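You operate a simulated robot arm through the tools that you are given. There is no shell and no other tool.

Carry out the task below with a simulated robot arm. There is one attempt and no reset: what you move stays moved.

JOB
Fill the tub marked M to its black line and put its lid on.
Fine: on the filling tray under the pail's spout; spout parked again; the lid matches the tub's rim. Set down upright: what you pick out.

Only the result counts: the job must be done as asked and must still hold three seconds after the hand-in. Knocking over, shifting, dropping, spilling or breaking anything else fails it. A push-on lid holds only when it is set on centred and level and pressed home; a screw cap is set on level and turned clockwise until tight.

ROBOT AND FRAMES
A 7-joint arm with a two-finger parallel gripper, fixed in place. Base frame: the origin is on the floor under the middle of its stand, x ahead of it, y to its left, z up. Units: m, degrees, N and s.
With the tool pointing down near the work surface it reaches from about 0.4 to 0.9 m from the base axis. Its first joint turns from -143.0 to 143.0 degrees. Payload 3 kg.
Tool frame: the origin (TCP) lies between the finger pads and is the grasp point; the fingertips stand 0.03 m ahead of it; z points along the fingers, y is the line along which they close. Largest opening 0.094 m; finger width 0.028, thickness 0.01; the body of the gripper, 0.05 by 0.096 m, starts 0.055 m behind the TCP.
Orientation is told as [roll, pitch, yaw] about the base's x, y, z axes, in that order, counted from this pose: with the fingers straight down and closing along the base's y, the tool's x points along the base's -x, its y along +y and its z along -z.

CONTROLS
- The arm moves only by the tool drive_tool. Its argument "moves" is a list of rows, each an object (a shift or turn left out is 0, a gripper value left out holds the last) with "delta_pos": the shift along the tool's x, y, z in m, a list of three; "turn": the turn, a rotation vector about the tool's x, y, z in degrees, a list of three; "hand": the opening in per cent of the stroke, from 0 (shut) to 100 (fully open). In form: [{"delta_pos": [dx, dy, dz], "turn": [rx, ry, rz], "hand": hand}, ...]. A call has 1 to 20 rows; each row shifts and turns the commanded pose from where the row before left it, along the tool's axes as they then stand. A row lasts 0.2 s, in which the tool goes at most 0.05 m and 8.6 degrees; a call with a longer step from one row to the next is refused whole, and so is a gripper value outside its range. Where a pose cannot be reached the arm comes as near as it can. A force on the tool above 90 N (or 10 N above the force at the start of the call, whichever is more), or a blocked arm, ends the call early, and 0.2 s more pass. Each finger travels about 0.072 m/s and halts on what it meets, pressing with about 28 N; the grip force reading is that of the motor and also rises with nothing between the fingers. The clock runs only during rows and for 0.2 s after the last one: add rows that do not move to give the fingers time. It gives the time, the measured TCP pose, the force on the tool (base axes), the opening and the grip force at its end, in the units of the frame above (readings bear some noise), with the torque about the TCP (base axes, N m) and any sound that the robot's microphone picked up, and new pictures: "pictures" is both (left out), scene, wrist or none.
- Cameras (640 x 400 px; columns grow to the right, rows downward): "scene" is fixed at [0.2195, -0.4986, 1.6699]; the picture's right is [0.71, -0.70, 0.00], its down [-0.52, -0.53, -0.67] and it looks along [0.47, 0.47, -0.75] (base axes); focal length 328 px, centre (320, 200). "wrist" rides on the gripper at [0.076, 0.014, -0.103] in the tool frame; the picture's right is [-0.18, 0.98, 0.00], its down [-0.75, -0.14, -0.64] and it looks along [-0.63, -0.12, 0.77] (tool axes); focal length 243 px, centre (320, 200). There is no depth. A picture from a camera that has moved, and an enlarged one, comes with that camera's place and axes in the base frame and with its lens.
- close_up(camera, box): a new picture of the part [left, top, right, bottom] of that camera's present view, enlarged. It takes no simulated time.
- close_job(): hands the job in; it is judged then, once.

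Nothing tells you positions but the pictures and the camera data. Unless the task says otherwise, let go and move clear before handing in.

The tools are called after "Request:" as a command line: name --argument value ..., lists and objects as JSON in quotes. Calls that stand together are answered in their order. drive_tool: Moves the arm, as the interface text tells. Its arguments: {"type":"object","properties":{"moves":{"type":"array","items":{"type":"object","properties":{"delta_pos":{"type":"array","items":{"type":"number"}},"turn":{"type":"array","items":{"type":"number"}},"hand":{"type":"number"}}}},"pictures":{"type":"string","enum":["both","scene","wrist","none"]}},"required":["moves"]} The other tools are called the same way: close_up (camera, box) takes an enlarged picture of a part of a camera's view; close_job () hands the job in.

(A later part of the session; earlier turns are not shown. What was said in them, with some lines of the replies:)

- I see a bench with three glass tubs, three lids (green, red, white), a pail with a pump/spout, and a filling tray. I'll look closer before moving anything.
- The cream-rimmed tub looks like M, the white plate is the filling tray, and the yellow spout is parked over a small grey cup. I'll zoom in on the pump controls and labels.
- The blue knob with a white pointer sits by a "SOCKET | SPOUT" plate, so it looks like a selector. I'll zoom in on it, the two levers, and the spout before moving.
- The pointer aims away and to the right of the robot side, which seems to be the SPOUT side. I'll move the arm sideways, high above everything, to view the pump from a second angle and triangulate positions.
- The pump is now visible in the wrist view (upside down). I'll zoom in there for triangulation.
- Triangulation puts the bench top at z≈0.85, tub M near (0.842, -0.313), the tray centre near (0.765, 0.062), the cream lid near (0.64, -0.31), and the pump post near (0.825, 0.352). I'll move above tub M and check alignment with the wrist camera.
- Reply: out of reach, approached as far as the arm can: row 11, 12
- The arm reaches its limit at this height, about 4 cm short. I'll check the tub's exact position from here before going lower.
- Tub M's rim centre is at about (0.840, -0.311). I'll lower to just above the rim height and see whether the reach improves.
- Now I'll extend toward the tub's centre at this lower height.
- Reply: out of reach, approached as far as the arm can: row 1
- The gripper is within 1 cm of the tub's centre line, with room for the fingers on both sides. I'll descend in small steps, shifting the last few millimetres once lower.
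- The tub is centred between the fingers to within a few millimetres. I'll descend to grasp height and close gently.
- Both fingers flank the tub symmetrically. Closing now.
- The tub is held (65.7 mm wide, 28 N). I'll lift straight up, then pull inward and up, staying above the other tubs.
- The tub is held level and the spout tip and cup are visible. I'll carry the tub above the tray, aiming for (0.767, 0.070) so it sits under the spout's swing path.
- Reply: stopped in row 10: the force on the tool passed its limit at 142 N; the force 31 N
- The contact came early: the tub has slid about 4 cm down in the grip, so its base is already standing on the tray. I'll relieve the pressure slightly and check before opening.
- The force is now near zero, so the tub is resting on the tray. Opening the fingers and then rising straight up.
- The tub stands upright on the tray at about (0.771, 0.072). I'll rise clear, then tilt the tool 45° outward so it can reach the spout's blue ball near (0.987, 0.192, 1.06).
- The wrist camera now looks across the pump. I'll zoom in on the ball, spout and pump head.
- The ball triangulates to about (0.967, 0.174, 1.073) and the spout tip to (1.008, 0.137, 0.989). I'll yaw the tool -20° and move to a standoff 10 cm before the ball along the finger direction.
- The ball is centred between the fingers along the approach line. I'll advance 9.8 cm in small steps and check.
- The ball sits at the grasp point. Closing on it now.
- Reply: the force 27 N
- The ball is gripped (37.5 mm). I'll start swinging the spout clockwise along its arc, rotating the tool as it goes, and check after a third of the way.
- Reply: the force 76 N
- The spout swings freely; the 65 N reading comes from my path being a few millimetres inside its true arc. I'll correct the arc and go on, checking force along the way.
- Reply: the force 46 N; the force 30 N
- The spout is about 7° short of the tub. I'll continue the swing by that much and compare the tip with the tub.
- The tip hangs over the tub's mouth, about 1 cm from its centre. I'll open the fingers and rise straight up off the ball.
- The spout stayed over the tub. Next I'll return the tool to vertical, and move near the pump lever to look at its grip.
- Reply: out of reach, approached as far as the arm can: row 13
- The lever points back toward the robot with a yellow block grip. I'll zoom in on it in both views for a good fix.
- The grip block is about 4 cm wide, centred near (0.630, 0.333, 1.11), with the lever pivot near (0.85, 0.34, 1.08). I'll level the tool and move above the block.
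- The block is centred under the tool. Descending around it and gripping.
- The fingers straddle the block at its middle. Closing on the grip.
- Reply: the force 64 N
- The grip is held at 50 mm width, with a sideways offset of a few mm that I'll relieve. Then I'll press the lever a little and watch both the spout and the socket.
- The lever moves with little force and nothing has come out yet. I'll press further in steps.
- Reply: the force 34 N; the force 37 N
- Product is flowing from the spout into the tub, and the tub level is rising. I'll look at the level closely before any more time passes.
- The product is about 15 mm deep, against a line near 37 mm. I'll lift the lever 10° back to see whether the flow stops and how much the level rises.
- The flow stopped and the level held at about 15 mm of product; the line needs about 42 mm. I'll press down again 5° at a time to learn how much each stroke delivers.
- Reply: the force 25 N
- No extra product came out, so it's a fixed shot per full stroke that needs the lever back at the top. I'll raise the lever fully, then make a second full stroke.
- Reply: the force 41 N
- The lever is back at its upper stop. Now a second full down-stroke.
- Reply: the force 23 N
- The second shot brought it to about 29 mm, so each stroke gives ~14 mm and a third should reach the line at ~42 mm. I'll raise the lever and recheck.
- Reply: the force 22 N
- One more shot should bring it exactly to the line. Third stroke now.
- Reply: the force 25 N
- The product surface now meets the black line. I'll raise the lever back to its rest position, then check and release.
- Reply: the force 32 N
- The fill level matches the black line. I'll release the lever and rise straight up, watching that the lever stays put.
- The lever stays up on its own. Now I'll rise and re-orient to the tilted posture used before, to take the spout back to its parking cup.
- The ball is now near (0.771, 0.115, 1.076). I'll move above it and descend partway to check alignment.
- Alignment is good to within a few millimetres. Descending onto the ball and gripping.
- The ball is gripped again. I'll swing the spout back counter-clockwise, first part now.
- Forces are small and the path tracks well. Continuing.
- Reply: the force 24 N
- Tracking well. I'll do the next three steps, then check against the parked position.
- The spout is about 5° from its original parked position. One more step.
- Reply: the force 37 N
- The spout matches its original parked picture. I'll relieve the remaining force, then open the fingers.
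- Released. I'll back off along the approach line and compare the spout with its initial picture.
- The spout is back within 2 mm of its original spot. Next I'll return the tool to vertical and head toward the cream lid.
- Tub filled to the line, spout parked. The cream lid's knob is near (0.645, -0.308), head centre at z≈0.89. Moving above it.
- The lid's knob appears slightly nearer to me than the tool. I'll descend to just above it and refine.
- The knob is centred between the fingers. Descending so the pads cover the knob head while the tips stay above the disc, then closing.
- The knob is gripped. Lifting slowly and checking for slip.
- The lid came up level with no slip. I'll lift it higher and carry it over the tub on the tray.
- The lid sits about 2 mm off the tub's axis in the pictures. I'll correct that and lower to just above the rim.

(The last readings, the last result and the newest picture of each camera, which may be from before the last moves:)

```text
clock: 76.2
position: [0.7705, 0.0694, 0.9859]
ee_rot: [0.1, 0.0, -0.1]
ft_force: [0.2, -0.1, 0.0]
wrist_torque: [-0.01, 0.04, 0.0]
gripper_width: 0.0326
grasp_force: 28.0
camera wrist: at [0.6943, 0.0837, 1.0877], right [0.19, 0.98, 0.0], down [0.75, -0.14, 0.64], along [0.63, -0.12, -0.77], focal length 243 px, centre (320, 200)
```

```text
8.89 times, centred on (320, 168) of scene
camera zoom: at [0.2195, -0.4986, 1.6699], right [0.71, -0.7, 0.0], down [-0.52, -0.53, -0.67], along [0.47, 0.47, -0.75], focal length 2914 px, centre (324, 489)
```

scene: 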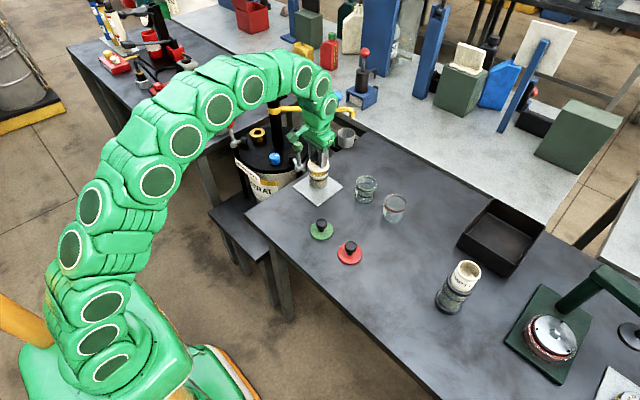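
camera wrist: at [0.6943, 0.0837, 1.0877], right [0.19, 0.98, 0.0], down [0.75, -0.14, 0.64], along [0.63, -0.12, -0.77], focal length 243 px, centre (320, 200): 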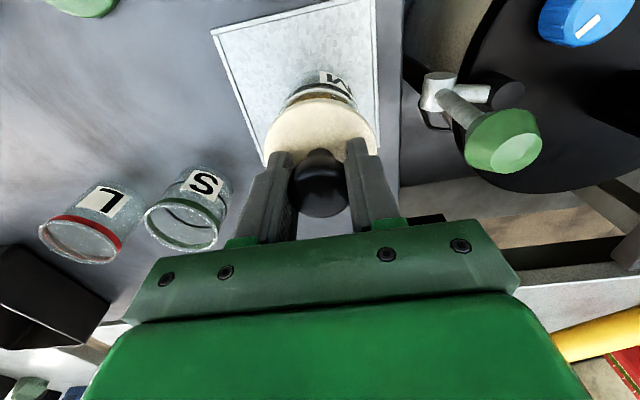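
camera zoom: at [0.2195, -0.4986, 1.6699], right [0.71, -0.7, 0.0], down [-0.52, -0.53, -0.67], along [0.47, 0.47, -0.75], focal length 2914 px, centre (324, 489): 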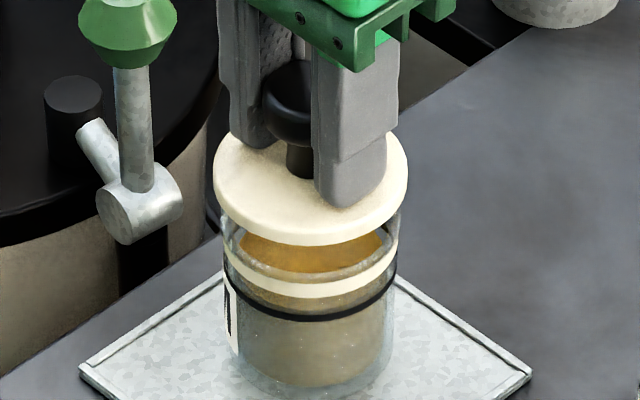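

Side-to-side alignment is good. I'll zoom in closer to check the front-to-back alignment before lowering further.

Request:
close_up --camera "scene" --box '[308, 158, 332, 178]'

Request:
close_up --camera "wrist" --box '[270, 70, 370, 130]'

```text
16.00 times, centred on (320, 168) of scene
camera zoom: at [0.2195, -0.4986, 1.6699], right [0.71, -0.7, 0.0], down [-0.52, -0.53, -0.67], along [0.47, 0.47, -0.75], focal length 5246 px, centre (320, 712)
```

zoom: 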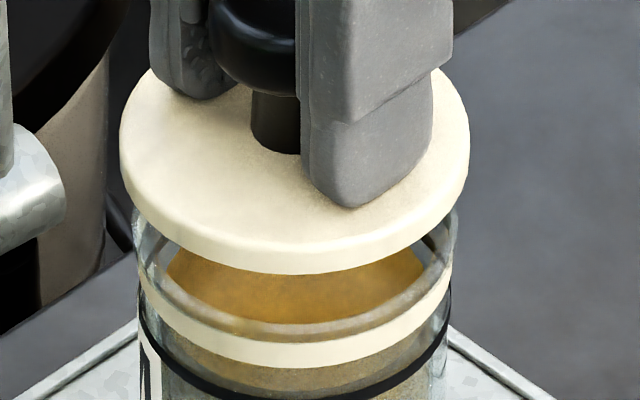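

```text
6.40 times, centred on (320, 100) of wrist
camera zoom: at [0.6943, 0.0837, 1.0877], right [0.19, 0.98, 0.0], down [0.75, -0.14, 0.64], along [0.63, -0.12, -0.77], focal length 1553 px, centre (320, 840)
```

zoom: 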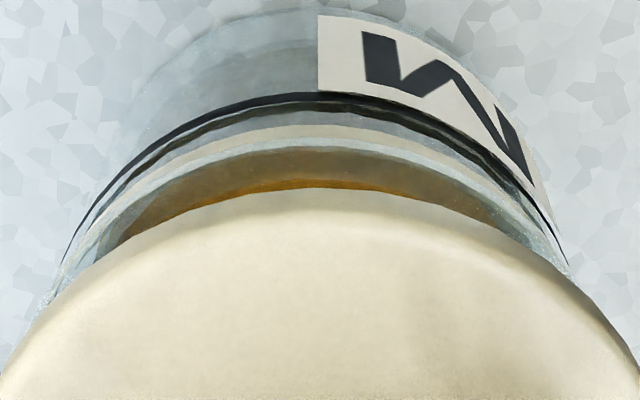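

Close comparison shows the lid about 1.5 mm too far in both +x and +y. I'll correct and lower to about 5 mm above the rim.

Request:
drive_tool --moves '[{"delta_pos": [0.0015, -0.0015, 0.006]}, {"delta_pos": [0, 0, 0.005]}, {}, {}]' --pictures "none"

Request:
close_up --camera "scene" --box '[308, 158, 332, 178]'

Request:
close_up --camera "wrist" --box '[270, 70, 370, 130]'

```text
clock: 77.2
position: [0.769, 0.0675, 0.9745]
ee_rot: [0.2, 0.0, -0.2]
ft_force: [-0.4, 0.2, 0.7]
wrist_torque: [0.02, -0.01, 0.01]
gripper_width: 0.0329
grasp_force: 27.8
```

```text
16.00 times, centred on (320, 168) of scene
camera zoom: at [0.2195, -0.4986, 1.6699], right [0.71, -0.7, 0.0], down [-0.52, -0.53, -0.67], along [0.47, 0.47, -0.75], focal length 5246 px, centre (320, 712)
```

zoom: 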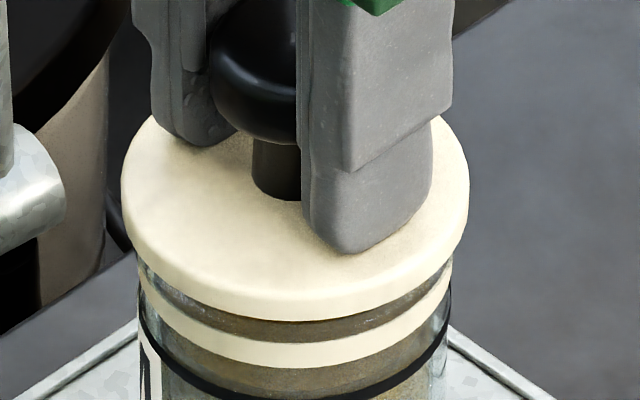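

```text
6.40 times, centred on (320, 100) of wrist
camera zoom: at [0.6929, 0.0822, 1.0769], right [0.19, 0.98, 0.0], down [0.75, -0.14, 0.64], along [0.63, -0.12, -0.77], focal length 1553 px, centre (320, 840)
```

zoom: 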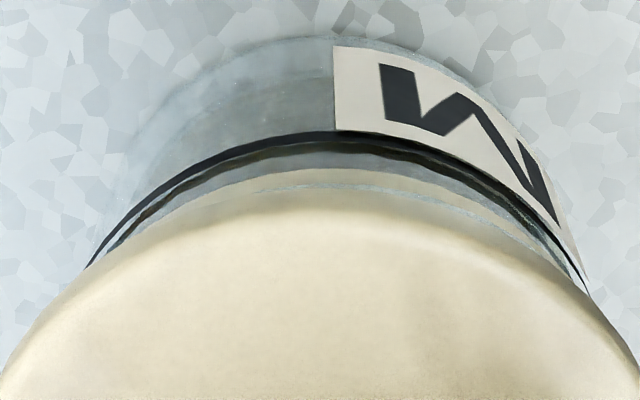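

The lid is now concentric within about 1 mm. A final half-millimetre correction, then I'll lower slowly until contact.

Request:
drive_tool --moves '[{"delta_pos": [-0.0006, 0.0006, 0.002]}, {"delta_pos": [0, 0, 0.002]}, {}]' --pictures "none"

Request:
close_up --camera "scene" --box '[308, 158, 332, 178]'

Request:
close_up --camera "wrist" --box '[270, 70, 370, 130]'

```text
clock: 78.0
position: [0.7703, 0.0682, 0.9725]
ee_rot: [0.1, 0.0, 0.0]
ft_force: [0.5, -0.7, -0.5]
wrist_torque: [0.0, -0.03, 0.01]
gripper_width: 0.0328
grasp_force: 27.9
```

```text
16.00 times, centred on (320, 168) of scene
camera zoom: at [0.2195, -0.4986, 1.6699], right [0.71, -0.7, 0.0], down [-0.52, -0.53, -0.67], along [0.47, 0.47, -0.75], focal length 5246 px, centre (320, 712)
```

zoom: 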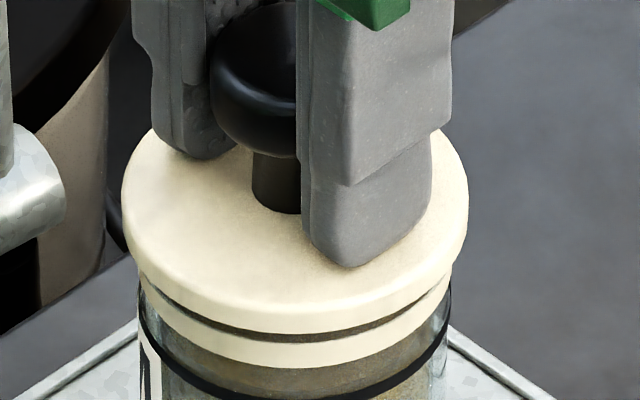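

```text
6.40 times, centred on (320, 100) of wrist
camera zoom: at [0.6934, 0.0828, 1.0726], right [0.19, 0.98, 0.0], down [0.75, -0.14, 0.64], along [0.63, -0.12, -0.77], focal length 1553 px, centre (320, 840)
```

zoom: 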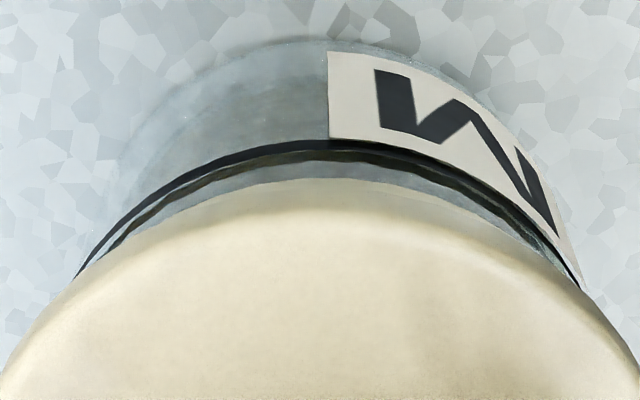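

Request:
drive_tool --moves '[{"delta_pos": [0, 0, 0.002]}, {"delta_pos": [0, 0, 0.001]}, {}]' --pictures "none"

Request:
close_up --camera "scene" --box '[308, 158, 332, 178]'

```text
clock: 78.8
position: [0.7705, 0.0682, 0.9694]
ee_rot: [0.2, 0.0, -0.1]
ft_force: [1.4, 3.5, 13.0]
wrist_torque: [0.16, 0.09, -0.04]
gripper_width: 0.0329
grasp_force: 28.0
heard: snap
```

```text
16.00 times, centred on (320, 168) of scene
camera zoom: at [0.2195, -0.4986, 1.6699], right [0.71, -0.7, 0.0], down [-0.52, -0.53, -0.67], along [0.47, 0.47, -0.75], focal length 5246 px, centre (320, 712)
```

zoom: 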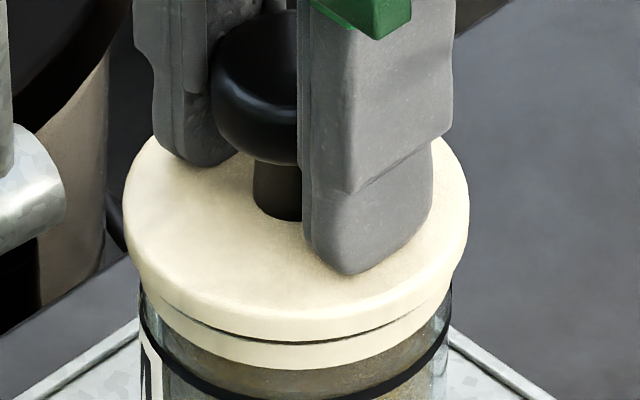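

I heard a snap with only 13 N, so the lid has engaged. I'll press a little more to be sure it is home, then check.

Request:
drive_tool --moves '[{"delta_pos": [0, 0, 0.002]}, {"delta_pos": [0, 0, 0.001]}, {}]' --pictures "none"

Request:
close_up --camera "scene" --box '[308, 158, 332, 178]'

Request:
close_up --camera "wrist" --box '[270, 70, 370, 130]'

```text
clock: 79.6
position: [0.7701, 0.068, 0.9688]
ee_rot: [0.2, -0.3, -0.2]
ft_force: [1.4, 2.9, 66.2]
wrist_torque: [0.15, 0.03, 0.01]
gripper_width: 0.0327
grasp_force: 28.7
```

```text
16.00 times, centred on (320, 168) of scene
camera zoom: at [0.2195, -0.4986, 1.6699], right [0.71, -0.7, 0.0], down [-0.52, -0.53, -0.67], along [0.47, 0.47, -0.75], focal length 5246 px, centre (320, 712)
```

zoom: 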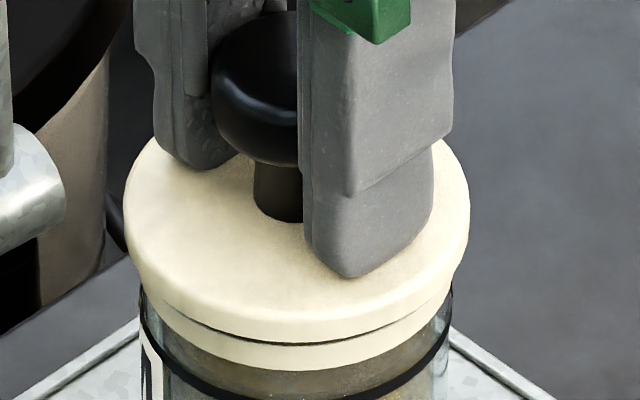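

```text
6.40 times, centred on (320, 100) of wrist
camera zoom: at [0.693, 0.0825, 1.0693], right [0.19, 0.98, 0.0], down [0.75, -0.14, 0.65], along [0.64, -0.12, -0.76], focal length 1553 px, centre (320, 840)
```

zoom: 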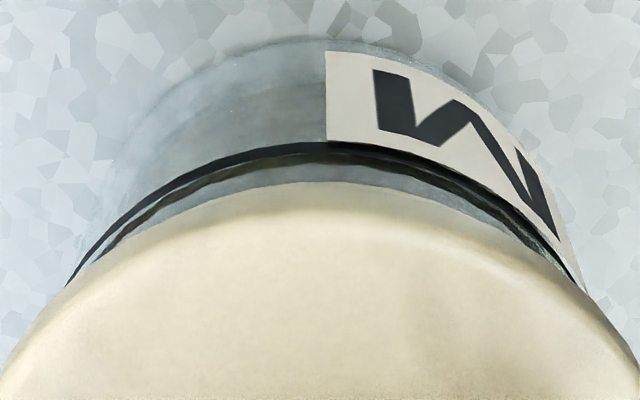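

The lid is seated solidly (66 N with almost no further travel). I'll relieve the pressure and open the fingers.

Request:
drive_tool --moves '[{"delta_pos": [0, 0, -0.0035]}, {}, {}]' --pictures "none"

```text
clock: 80.4
position: [0.7674, 0.0682, 0.9686]
ee_rot: [0.1, 0.1, -0.1]
ft_force: [8.1, 0.7, 25.5]
wrist_torque: [-0.04, -0.6, -0.03]
gripper_width: 0.0326
grasp_force: 27.8
```

Request:
drive_tool --moves '[{"delta_pos": [0, 0, -0.001]}, {}, {}]' --pictures "none"

Request:
close_up --camera "scene" --box '[300, 150, 340, 190]'

```text
clock: 81.2
position: [0.769, 0.0685, 0.9695]
ee_rot: [0.1, 0.1, -0.2]
ft_force: [0.5, 0.4, -0.1]
wrist_torque: [0.02, 0.01, 0.0]
gripper_width: 0.0327
grasp_force: 27.8
heard: snap
```

```text
10.00 times, centred on (320, 170) of scene
camera zoom: at [0.2195, -0.4986, 1.6699], right [0.71, -0.7, 0.0], down [-0.52, -0.53, -0.67], along [0.47, 0.47, -0.75], focal length 3279 px, centre (320, 500)
```

zoom: 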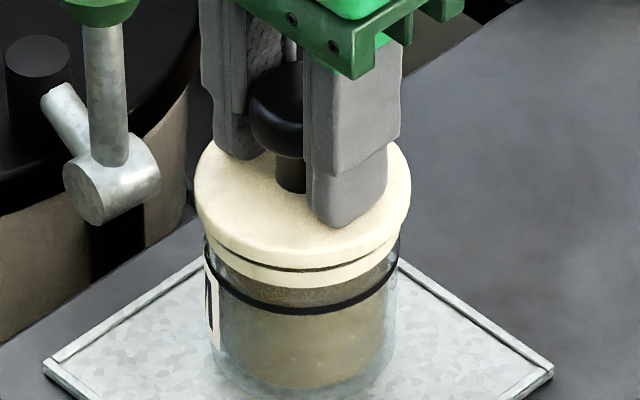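

A second snap was heard as the force dropped to zero. I need to check whether the lid is still seated.

Request:
close_up --camera "scene" --box '[308, 158, 332, 178]'

Request:
close_up --camera "wrist" --box '[270, 70, 370, 130]'

```text
16.00 times, centred on (320, 168) of scene
camera zoom: at [0.2195, -0.4986, 1.6699], right [0.71, -0.7, 0.0], down [-0.52, -0.53, -0.67], along [0.47, 0.47, -0.75], focal length 5246 px, centre (320, 712)
```

zoom: 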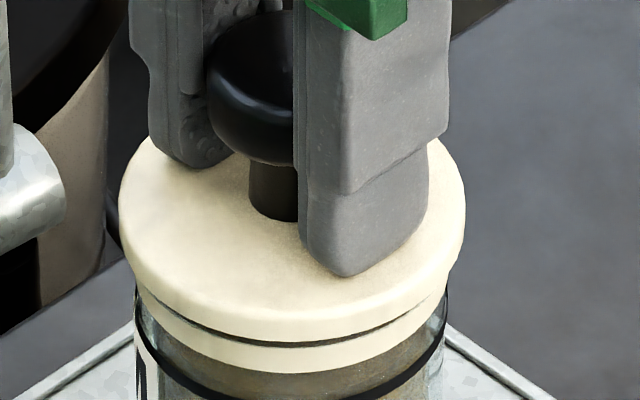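

```text
6.40 times, centred on (320, 100) of wrist
camera zoom: at [0.6928, 0.0828, 1.0708], right [0.19, 0.98, 0.0], down [0.75, -0.14, 0.64], along [0.63, -0.12, -0.77], focal length 1553 px, centre (320, 840)
```

zoom: 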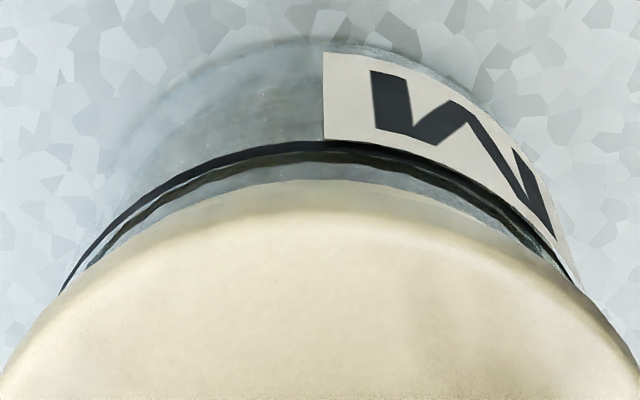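

Lid and tub moved together, but I can't be sure the second snap wasn't the lid coming loose. I'll press again and listen.

Request:
drive_tool --moves '[{"delta_pos": [0, 0, 0.002]}, {"delta_pos": [0, 0, 0.002]}, {}]' --pictures "none"

Request:
close_up --camera "scene" --box '[308, 158, 332, 178]'

```text
clock: 82.0
position: [0.7691, 0.0675, 0.9685]
ee_rot: [0.2, -0.4, -0.1]
ft_force: [-11.1, -0.6, 48.4]
wrist_torque: [-0.13, 0.97, -0.02]
gripper_width: 0.0325
grasp_force: 28.2
```

```text
16.00 times, centred on (320, 168) of scene
camera zoom: at [0.2195, -0.4986, 1.6699], right [0.71, -0.7, 0.0], down [-0.52, -0.53, -0.67], along [0.47, 0.47, -0.75], focal length 5246 px, centre (320, 712)
```

zoom: 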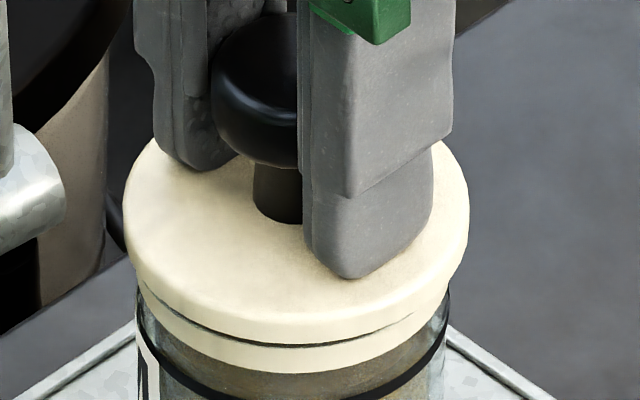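

No new snap at 48 N, so the state is unclear. I'll ease up in small steps and watch whether the tub and lid stay together.

Request:
drive_tool --moves '[{"delta_pos": [0, 0, -0.002]}, {"delta_pos": [0, 0, -0.001]}, {}, {}]' --pictures "none"

Request:
close_up --camera "scene" --box '[308, 158, 332, 178]'

```text
clock: 83.0
position: [0.7704, 0.0678, 0.9692]
ee_rot: [0.1, 0.1, -0.1]
ft_force: [2.8, 0.1, 7.6]
wrist_torque: [-0.06, -0.28, 0.04]
gripper_width: 0.0325
grasp_force: 28.1
```

```text
16.00 times, centred on (320, 168) of scene
camera zoom: at [0.2195, -0.4986, 1.6699], right [0.71, -0.7, 0.0], down [-0.52, -0.53, -0.67], along [0.47, 0.47, -0.75], focal length 5246 px, centre (320, 712)
```

zoom: 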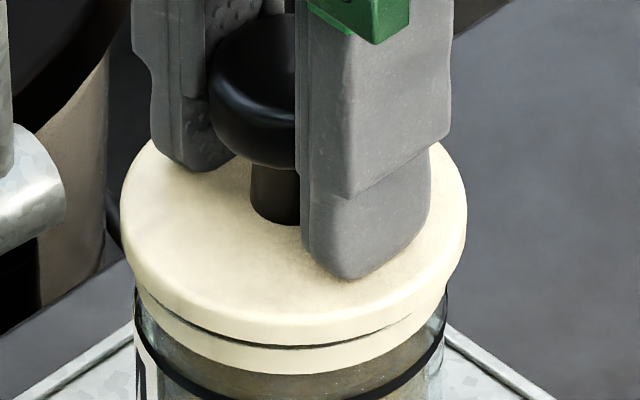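

Request:
drive_tool --moves '[{"delta_pos": [0, 0, -0.001]}, {"delta_pos": [0, 0, -0.001]}, {}]' --pictures "none"

Request:
close_up --camera "scene" --box '[308, 158, 332, 178]'

Request:
close_up --camera "scene" --box '[305, 172, 335, 192]'

```text
clock: 83.8
position: [0.7702, 0.0681, 0.971]
ee_rot: [0.1, 0.1, 0.0]
ft_force: [-0.4, -0.3, -0.6]
wrist_torque: [0.0, -0.02, -0.02]
gripper_width: 0.0328
grasp_force: 28.0
```

```text
16.00 times, centred on (320, 168) of scene
camera zoom: at [0.2195, -0.4986, 1.6699], right [0.71, -0.7, 0.0], down [-0.52, -0.53, -0.67], along [0.47, 0.47, -0.75], focal length 5246 px, centre (320, 712)
```

zoom: 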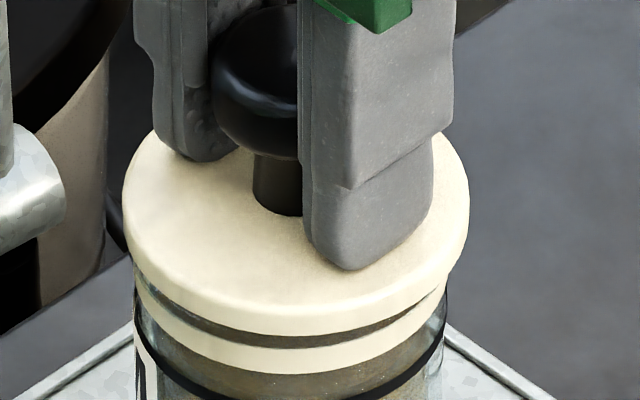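

```text
16.00 times, centred on (320, 182) of scene
camera zoom: at [0.2195, -0.4986, 1.6699], right [0.71, -0.7, 0.0], down [-0.52, -0.53, -0.67], along [0.47, 0.47, -0.75], focal length 5246 px, centre (320, 488)
```

zoom: 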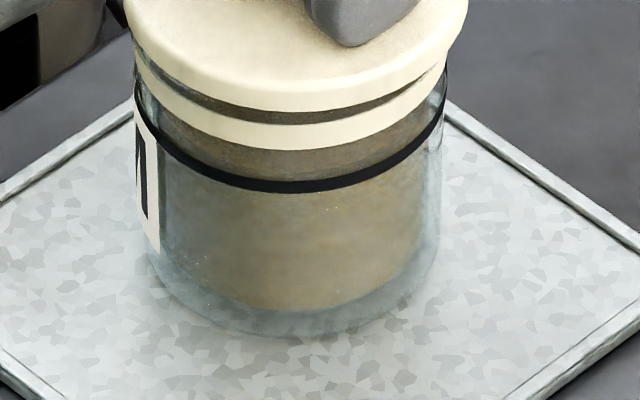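

The lid lifted free, so the second snap was it popping off as I eased upward. The tub also shifted about 1.5 mm, so I'll raise a little, re-centre the lid, and this time open the fingers while still pressing down.

Request:
drive_tool --moves '[{"delta_pos": [0, 0, -0.003]}, {"delta_pos": [0.0017, -0.0003, 0]}, {}, {}]' --pictures "none"

Request:
close_up --camera "scene" --box '[308, 158, 332, 178]'

Request:
close_up --camera "wrist" --box '[270, 70, 370, 130]'

```text
clock: 84.8
position: [0.7685, 0.0678, 0.9737]
ee_rot: [0.2, 0.0, -0.1]
ft_force: [0.2, 0.5, -0.1]
wrist_torque: [-0.03, -0.02, 0.04]
gripper_width: 0.0326
grasp_force: 27.6
```

```text
16.00 times, centred on (320, 168) of scene
camera zoom: at [0.2195, -0.4986, 1.6699], right [0.71, -0.7, 0.0], down [-0.52, -0.53, -0.67], along [0.47, 0.47, -0.75], focal length 5246 px, centre (320, 712)
```

zoom: 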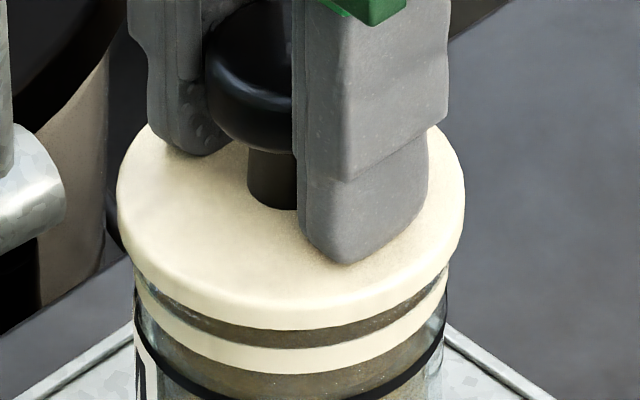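

```text
6.40 times, centred on (320, 100) of wrist
camera zoom: at [0.6917, 0.0821, 1.0752], right [0.19, 0.98, 0.0], down [0.75, -0.14, 0.64], along [0.63, -0.12, -0.77], focal length 1553 px, centre (320, 840)
```

zoom: 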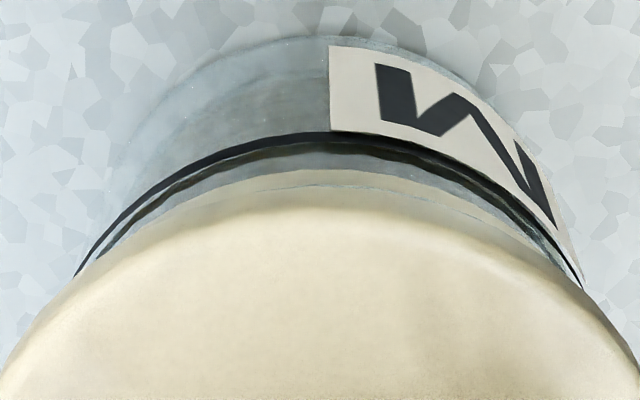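

The lid is concentric again. Lowering to press it on.

Request:
drive_tool --moves '[{"delta_pos": [0, 0, 0.0025]}, {"delta_pos": [0, 0, 0.002]}, {"delta_pos": [0, 0, 0.001]}, {}]' --pictures "none"

Request:
close_up --camera "scene" --box '[308, 158, 332, 178]'

```text
clock: 85.8
position: [0.7672, 0.0677, 0.97]
ee_rot: [0.0, -0.2, -0.1]
ft_force: [2.9, 0.8, 9.8]
wrist_torque: [-0.03, -0.06, 0.0]
gripper_width: 0.0324
grasp_force: 28.5
heard: snap
```

```text
16.00 times, centred on (320, 168) of scene
camera zoom: at [0.2195, -0.4986, 1.6699], right [0.71, -0.7, 0.0], down [-0.52, -0.53, -0.67], along [0.47, 0.47, -0.75], focal length 5246 px, centre (320, 712)
```

zoom: 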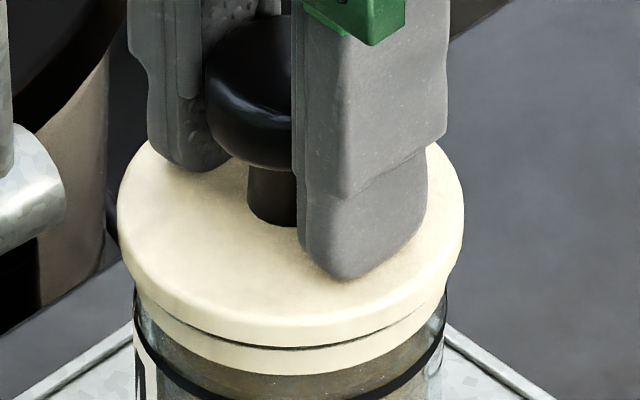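

Snap heard again. I'll press firmly to about 50 N, then ease to a light preload and open the fingers while still pushing down.

Request:
drive_tool --moves '[{"delta_pos": [0, 0, 0.0015]}, {"delta_pos": [0, 0, 0.001]}, {}]' --pictures "none"

Request:
close_up --camera "scene" --box '[308, 158, 332, 178]'

```text
clock: 86.6
position: [0.769, 0.0677, 0.969]
ee_rot: [0.2, -0.3, -0.1]
ft_force: [-2.9, 1.0, 61.5]
wrist_torque: [-0.04, 0.37, 0.0]
gripper_width: 0.0326
grasp_force: 27.8
```

```text
16.00 times, centred on (320, 168) of scene
camera zoom: at [0.2195, -0.4986, 1.6699], right [0.71, -0.7, 0.0], down [-0.52, -0.53, -0.67], along [0.47, 0.47, -0.75], focal length 5246 px, centre (320, 712)
```

zoom: 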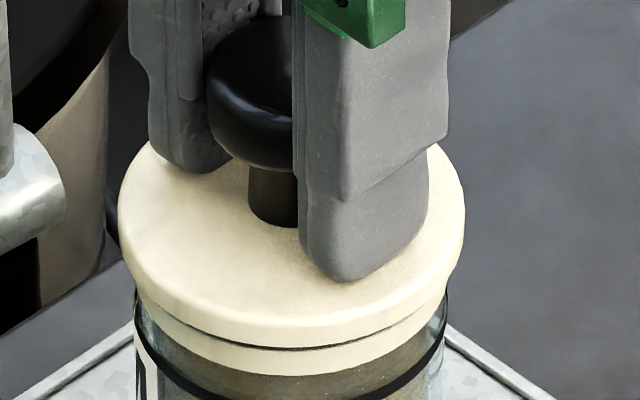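

The lid is firmly down at 61 N. Opening the fingers now while still preloaded.

Request:
drive_tool --moves '[{"delta_pos": [0, 0, -0.0012], "hand": 100}, {}, {}]' --pictures "none"

Request:
close_up --camera "scene" --box '[308, 158, 332, 178]'

Request:
close_up --camera "scene" --box '[295, 145, 345, 195]'

```text
clock: 87.4
position: [0.7672, 0.0675, 0.9639]
ee_rot: [0.0, 0.2, 0.0]
ft_force: [0.0, -0.7, -0.6]
wrist_torque: [0.02, 0.0, 0.01]
gripper_width: 0.094
grasp_force: 0.0
```

```text
16.00 times, centred on (320, 168) of scene
camera zoom: at [0.2195, -0.4986, 1.6699], right [0.71, -0.7, 0.0], down [-0.52, -0.53, -0.67], along [0.47, 0.47, -0.75], focal length 5246 px, centre (320, 712)
```

zoom: 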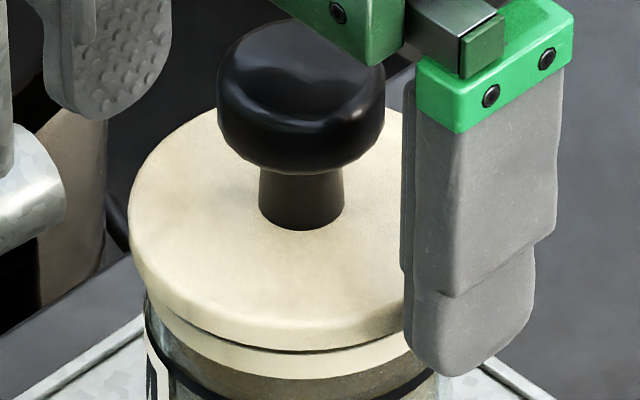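

```text
8.00 times, centred on (320, 170) of scene
camera zoom: at [0.2195, -0.4986, 1.6699], right [0.71, -0.7, 0.0], down [-0.52, -0.53, -0.67], along [0.47, 0.47, -0.75], focal length 2623 px, centre (320, 440)
```

zoom: 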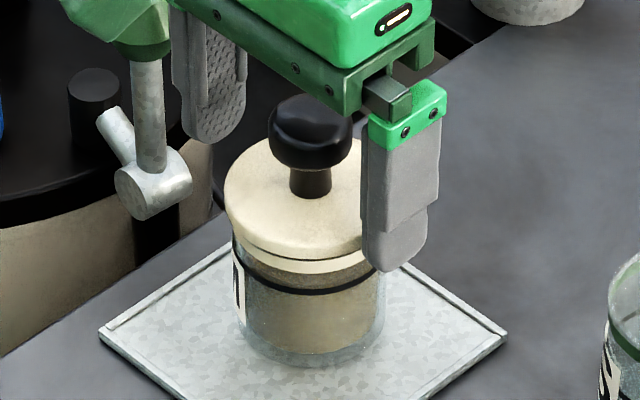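

No snap on release, and lid and tub moved together, so the lid is holding. I'll rise straight up and inspect.

Request:
drive_tool --moves '[{"delta_pos": [0, 0, -0.015]}, {"delta_pos": [0, 0, -0.03]}, {"delta_pos": [0, 0, -0.04]}, {"delta_pos": [0, 0, -0.045]}, {"delta_pos": [0.03, 0, -0.03]}, {"delta_pos": [0.04, -0.02, 0]}, {"delta_pos": [0.04, -0.02, 0]}, {}]'

Request:
close_up --camera "scene" --box '[300, 150, 345, 195]'

Request:
close_up --camera "scene" --box '[308, 158, 332, 178]'

Request:
close_up --camera "wrist" --box '[240, 40, 440, 200]'

```text
clock: 89.2
position: [0.6568, 0.0266, 1.1277]
ee_rot: [0.2, 0.0, -0.1]
ft_force: [0.5, -0.1, 0.3]
wrist_torque: [0.01, 0.0, 0.0]
gripper_width: 0.094
grasp_force: 0.1
camera wrist: at [0.5813, 0.0413, 1.2285], right [0.19, 0.98, 0.0], down [0.75, -0.14, 0.64], along [0.63, -0.12, -0.77], focal length 243 px, centre (320, 200)
```

scene: 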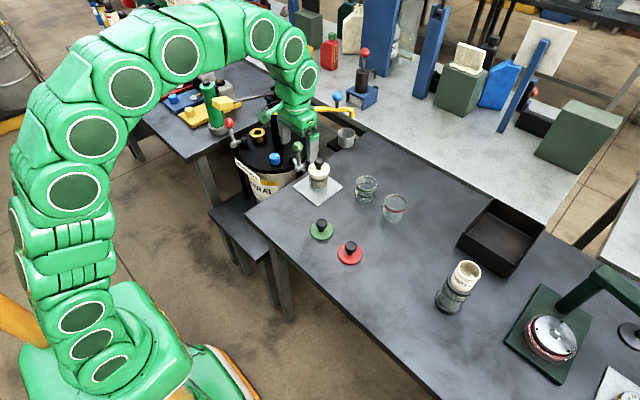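
wrist: 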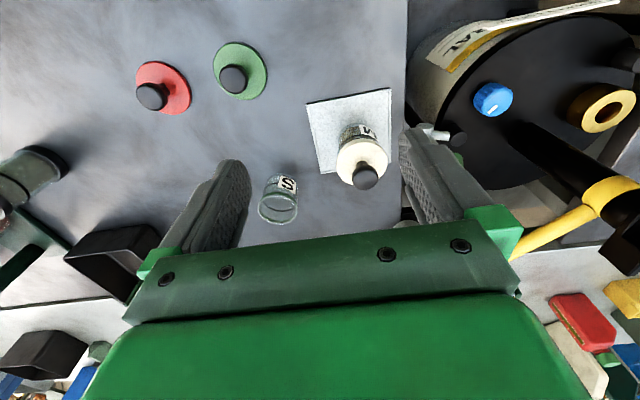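

```text
8.89 times, centred on (322, 172) of scene
camera zoom: at [0.2195, -0.4986, 1.6699], right [0.71, -0.7, 0.0], down [-0.52, -0.53, -0.67], along [0.47, 0.47, -0.75], focal length 2914 px, centre (298, 444)
```

zoom: 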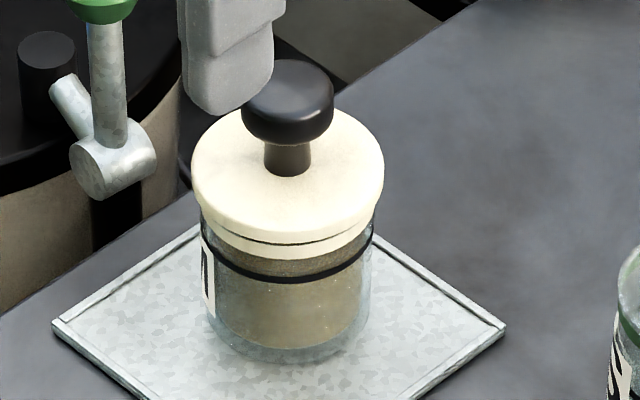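

```text
16.00 times, centred on (320, 168) of scene
camera zoom: at [0.2195, -0.4986, 1.6699], right [0.71, -0.7, 0.0], down [-0.52, -0.53, -0.67], along [0.47, 0.47, -0.75], focal length 5246 px, centre (320, 712)
```

zoom: 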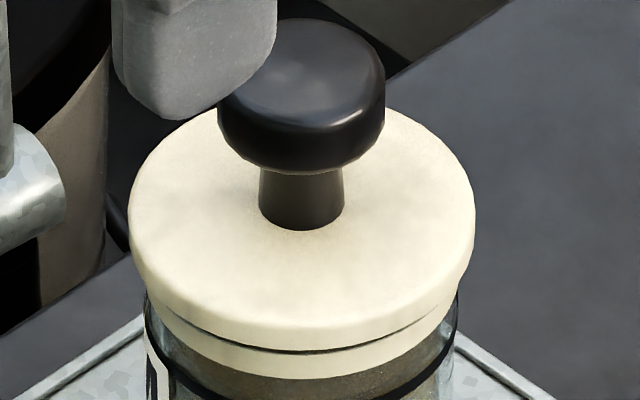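

```text
2.50 times, centred on (340, 120) of wrist
camera zoom: at [0.5813, 0.0413, 1.2285], right [0.19, 0.98, 0.0], down [0.75, -0.14, 0.64], along [0.63, -0.12, -0.77], focal length 606 px, centre (270, 400)
```

zoom: 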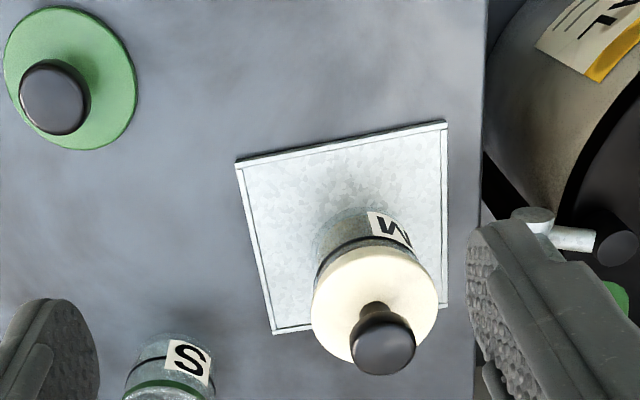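

The lid sits level and centred on the tub, on the tray. I'll do a last check of the spout, lever and surroundings, then move the arm well clear.

Request:
drive_tool --moves '[{"delta_pos": [0.04, 0, -0.02]}, {"delta_pos": [0.04, 0, -0.025]}, {"delta_pos": [0.04, 0, -0.025]}, {"delta_pos": [0.03, 0, -0.02]}, {}]'

Request:
close_up --camera "scene" --box '[200, 70, 380, 210]'

Request:
close_up --camera "scene" --box '[300, 150, 340, 190]'

Request:
close_up --camera "wrist" --box '[240, 40, 440, 200]'

```text
clock: 90.4
position: [0.5076, 0.0263, 1.2194]
ee_rot: [0.0, 0.0, -0.2]
ft_force: [0.7, -0.7, -0.7]
wrist_torque: [-0.04, 0.01, 0.0]
gripper_width: 0.0937
grasp_force: 0.0
camera wrist: at [0.4308, 0.0417, 1.3202], right [0.19, 0.98, 0.0], down [0.75, -0.14, 0.64], along [0.63, -0.12, -0.77], focal length 243 px, centre (320, 200)
```

scene: 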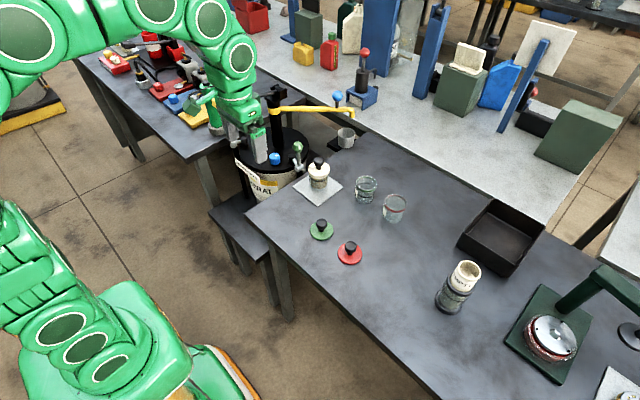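
wrist: 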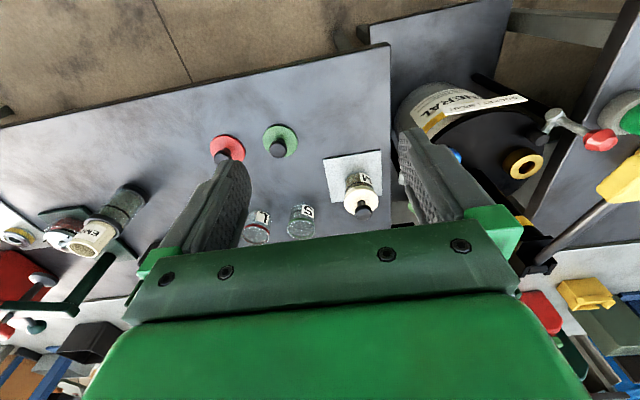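

```text
2.86 times, centred on (290, 140) of scene
camera zoom: at [0.2195, -0.4986, 1.6699], right [0.71, -0.7, 0.0], down [-0.52, -0.53, -0.67], along [0.47, 0.47, -0.75], focal length 937 px, centre (406, 371)
```

zoom: 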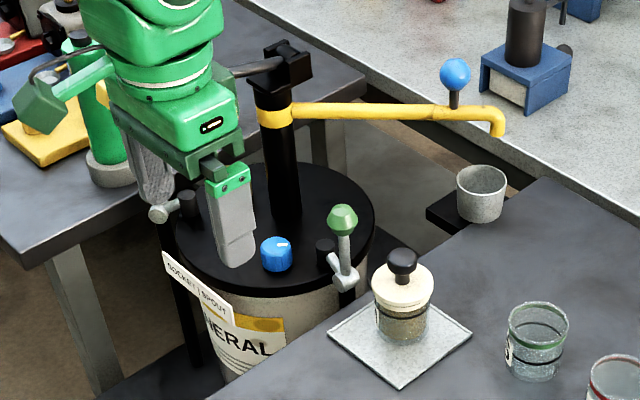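

```text
10.00 times, centred on (320, 170) of scene
camera zoom: at [0.2195, -0.4986, 1.6699], right [0.71, -0.7, 0.0], down [-0.52, -0.53, -0.67], along [0.47, 0.47, -0.75], focal length 3279 px, centre (320, 500)
```

zoom: 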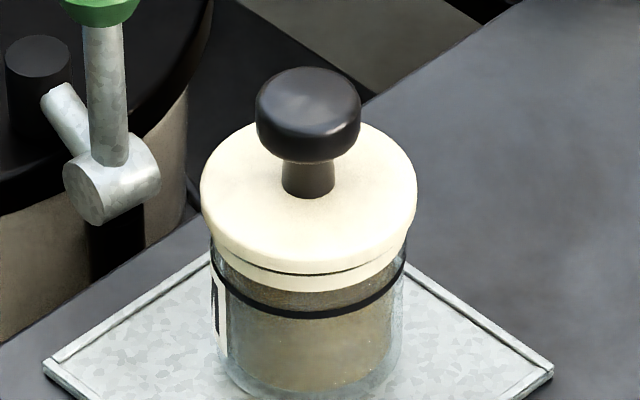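

```text
2.50 times, centred on (340, 120) of wrist
camera zoom: at [0.4308, 0.0417, 1.3202], right [0.19, 0.98, 0.0], down [0.75, -0.14, 0.64], along [0.63, -0.12, -0.77], focal length 606 px, centre (270, 400)
```

zoom: 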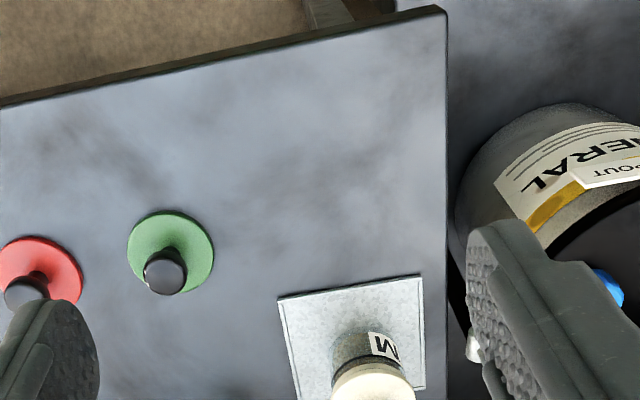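

Everything looks right: tub M is filled to its black line and stands upright on the tray with its cream lid snapped on. The spout is back over its cup, the lever is up, and the other items look untouched. Handing in.

Request:
close_job

```text
The job is handed in.
```

Tub M is filled to its black line, closed with its matching cream lid, and I've handed the job in. The hand-in gave no verdict, so this is what I saw in the last pictures.

- **Fill:** it took three pump strokes, and the product surface sits level with the black line.
- **Lid:** it popped off once as I eased upward, so I re-centred it and pressed it on again. It snapped on, took about 61 N with almost no further movement, and I opened the fingers while still pressing down. It looks level and centred.
- **Tub:** it slid about 4 cm down in the grip during the lift, and met the tray earlier than planned with a contact force of up to 142 N. I saw no damage. It stands upright on the filling tray, where it shifted a few millimetres while I fitted the lid.
- **Spout:** it is back over its cup, within about 2 mm of where it started, with the lever up.
- **Everything else:** the other tubs and lids look untouched, and I saw no spill.
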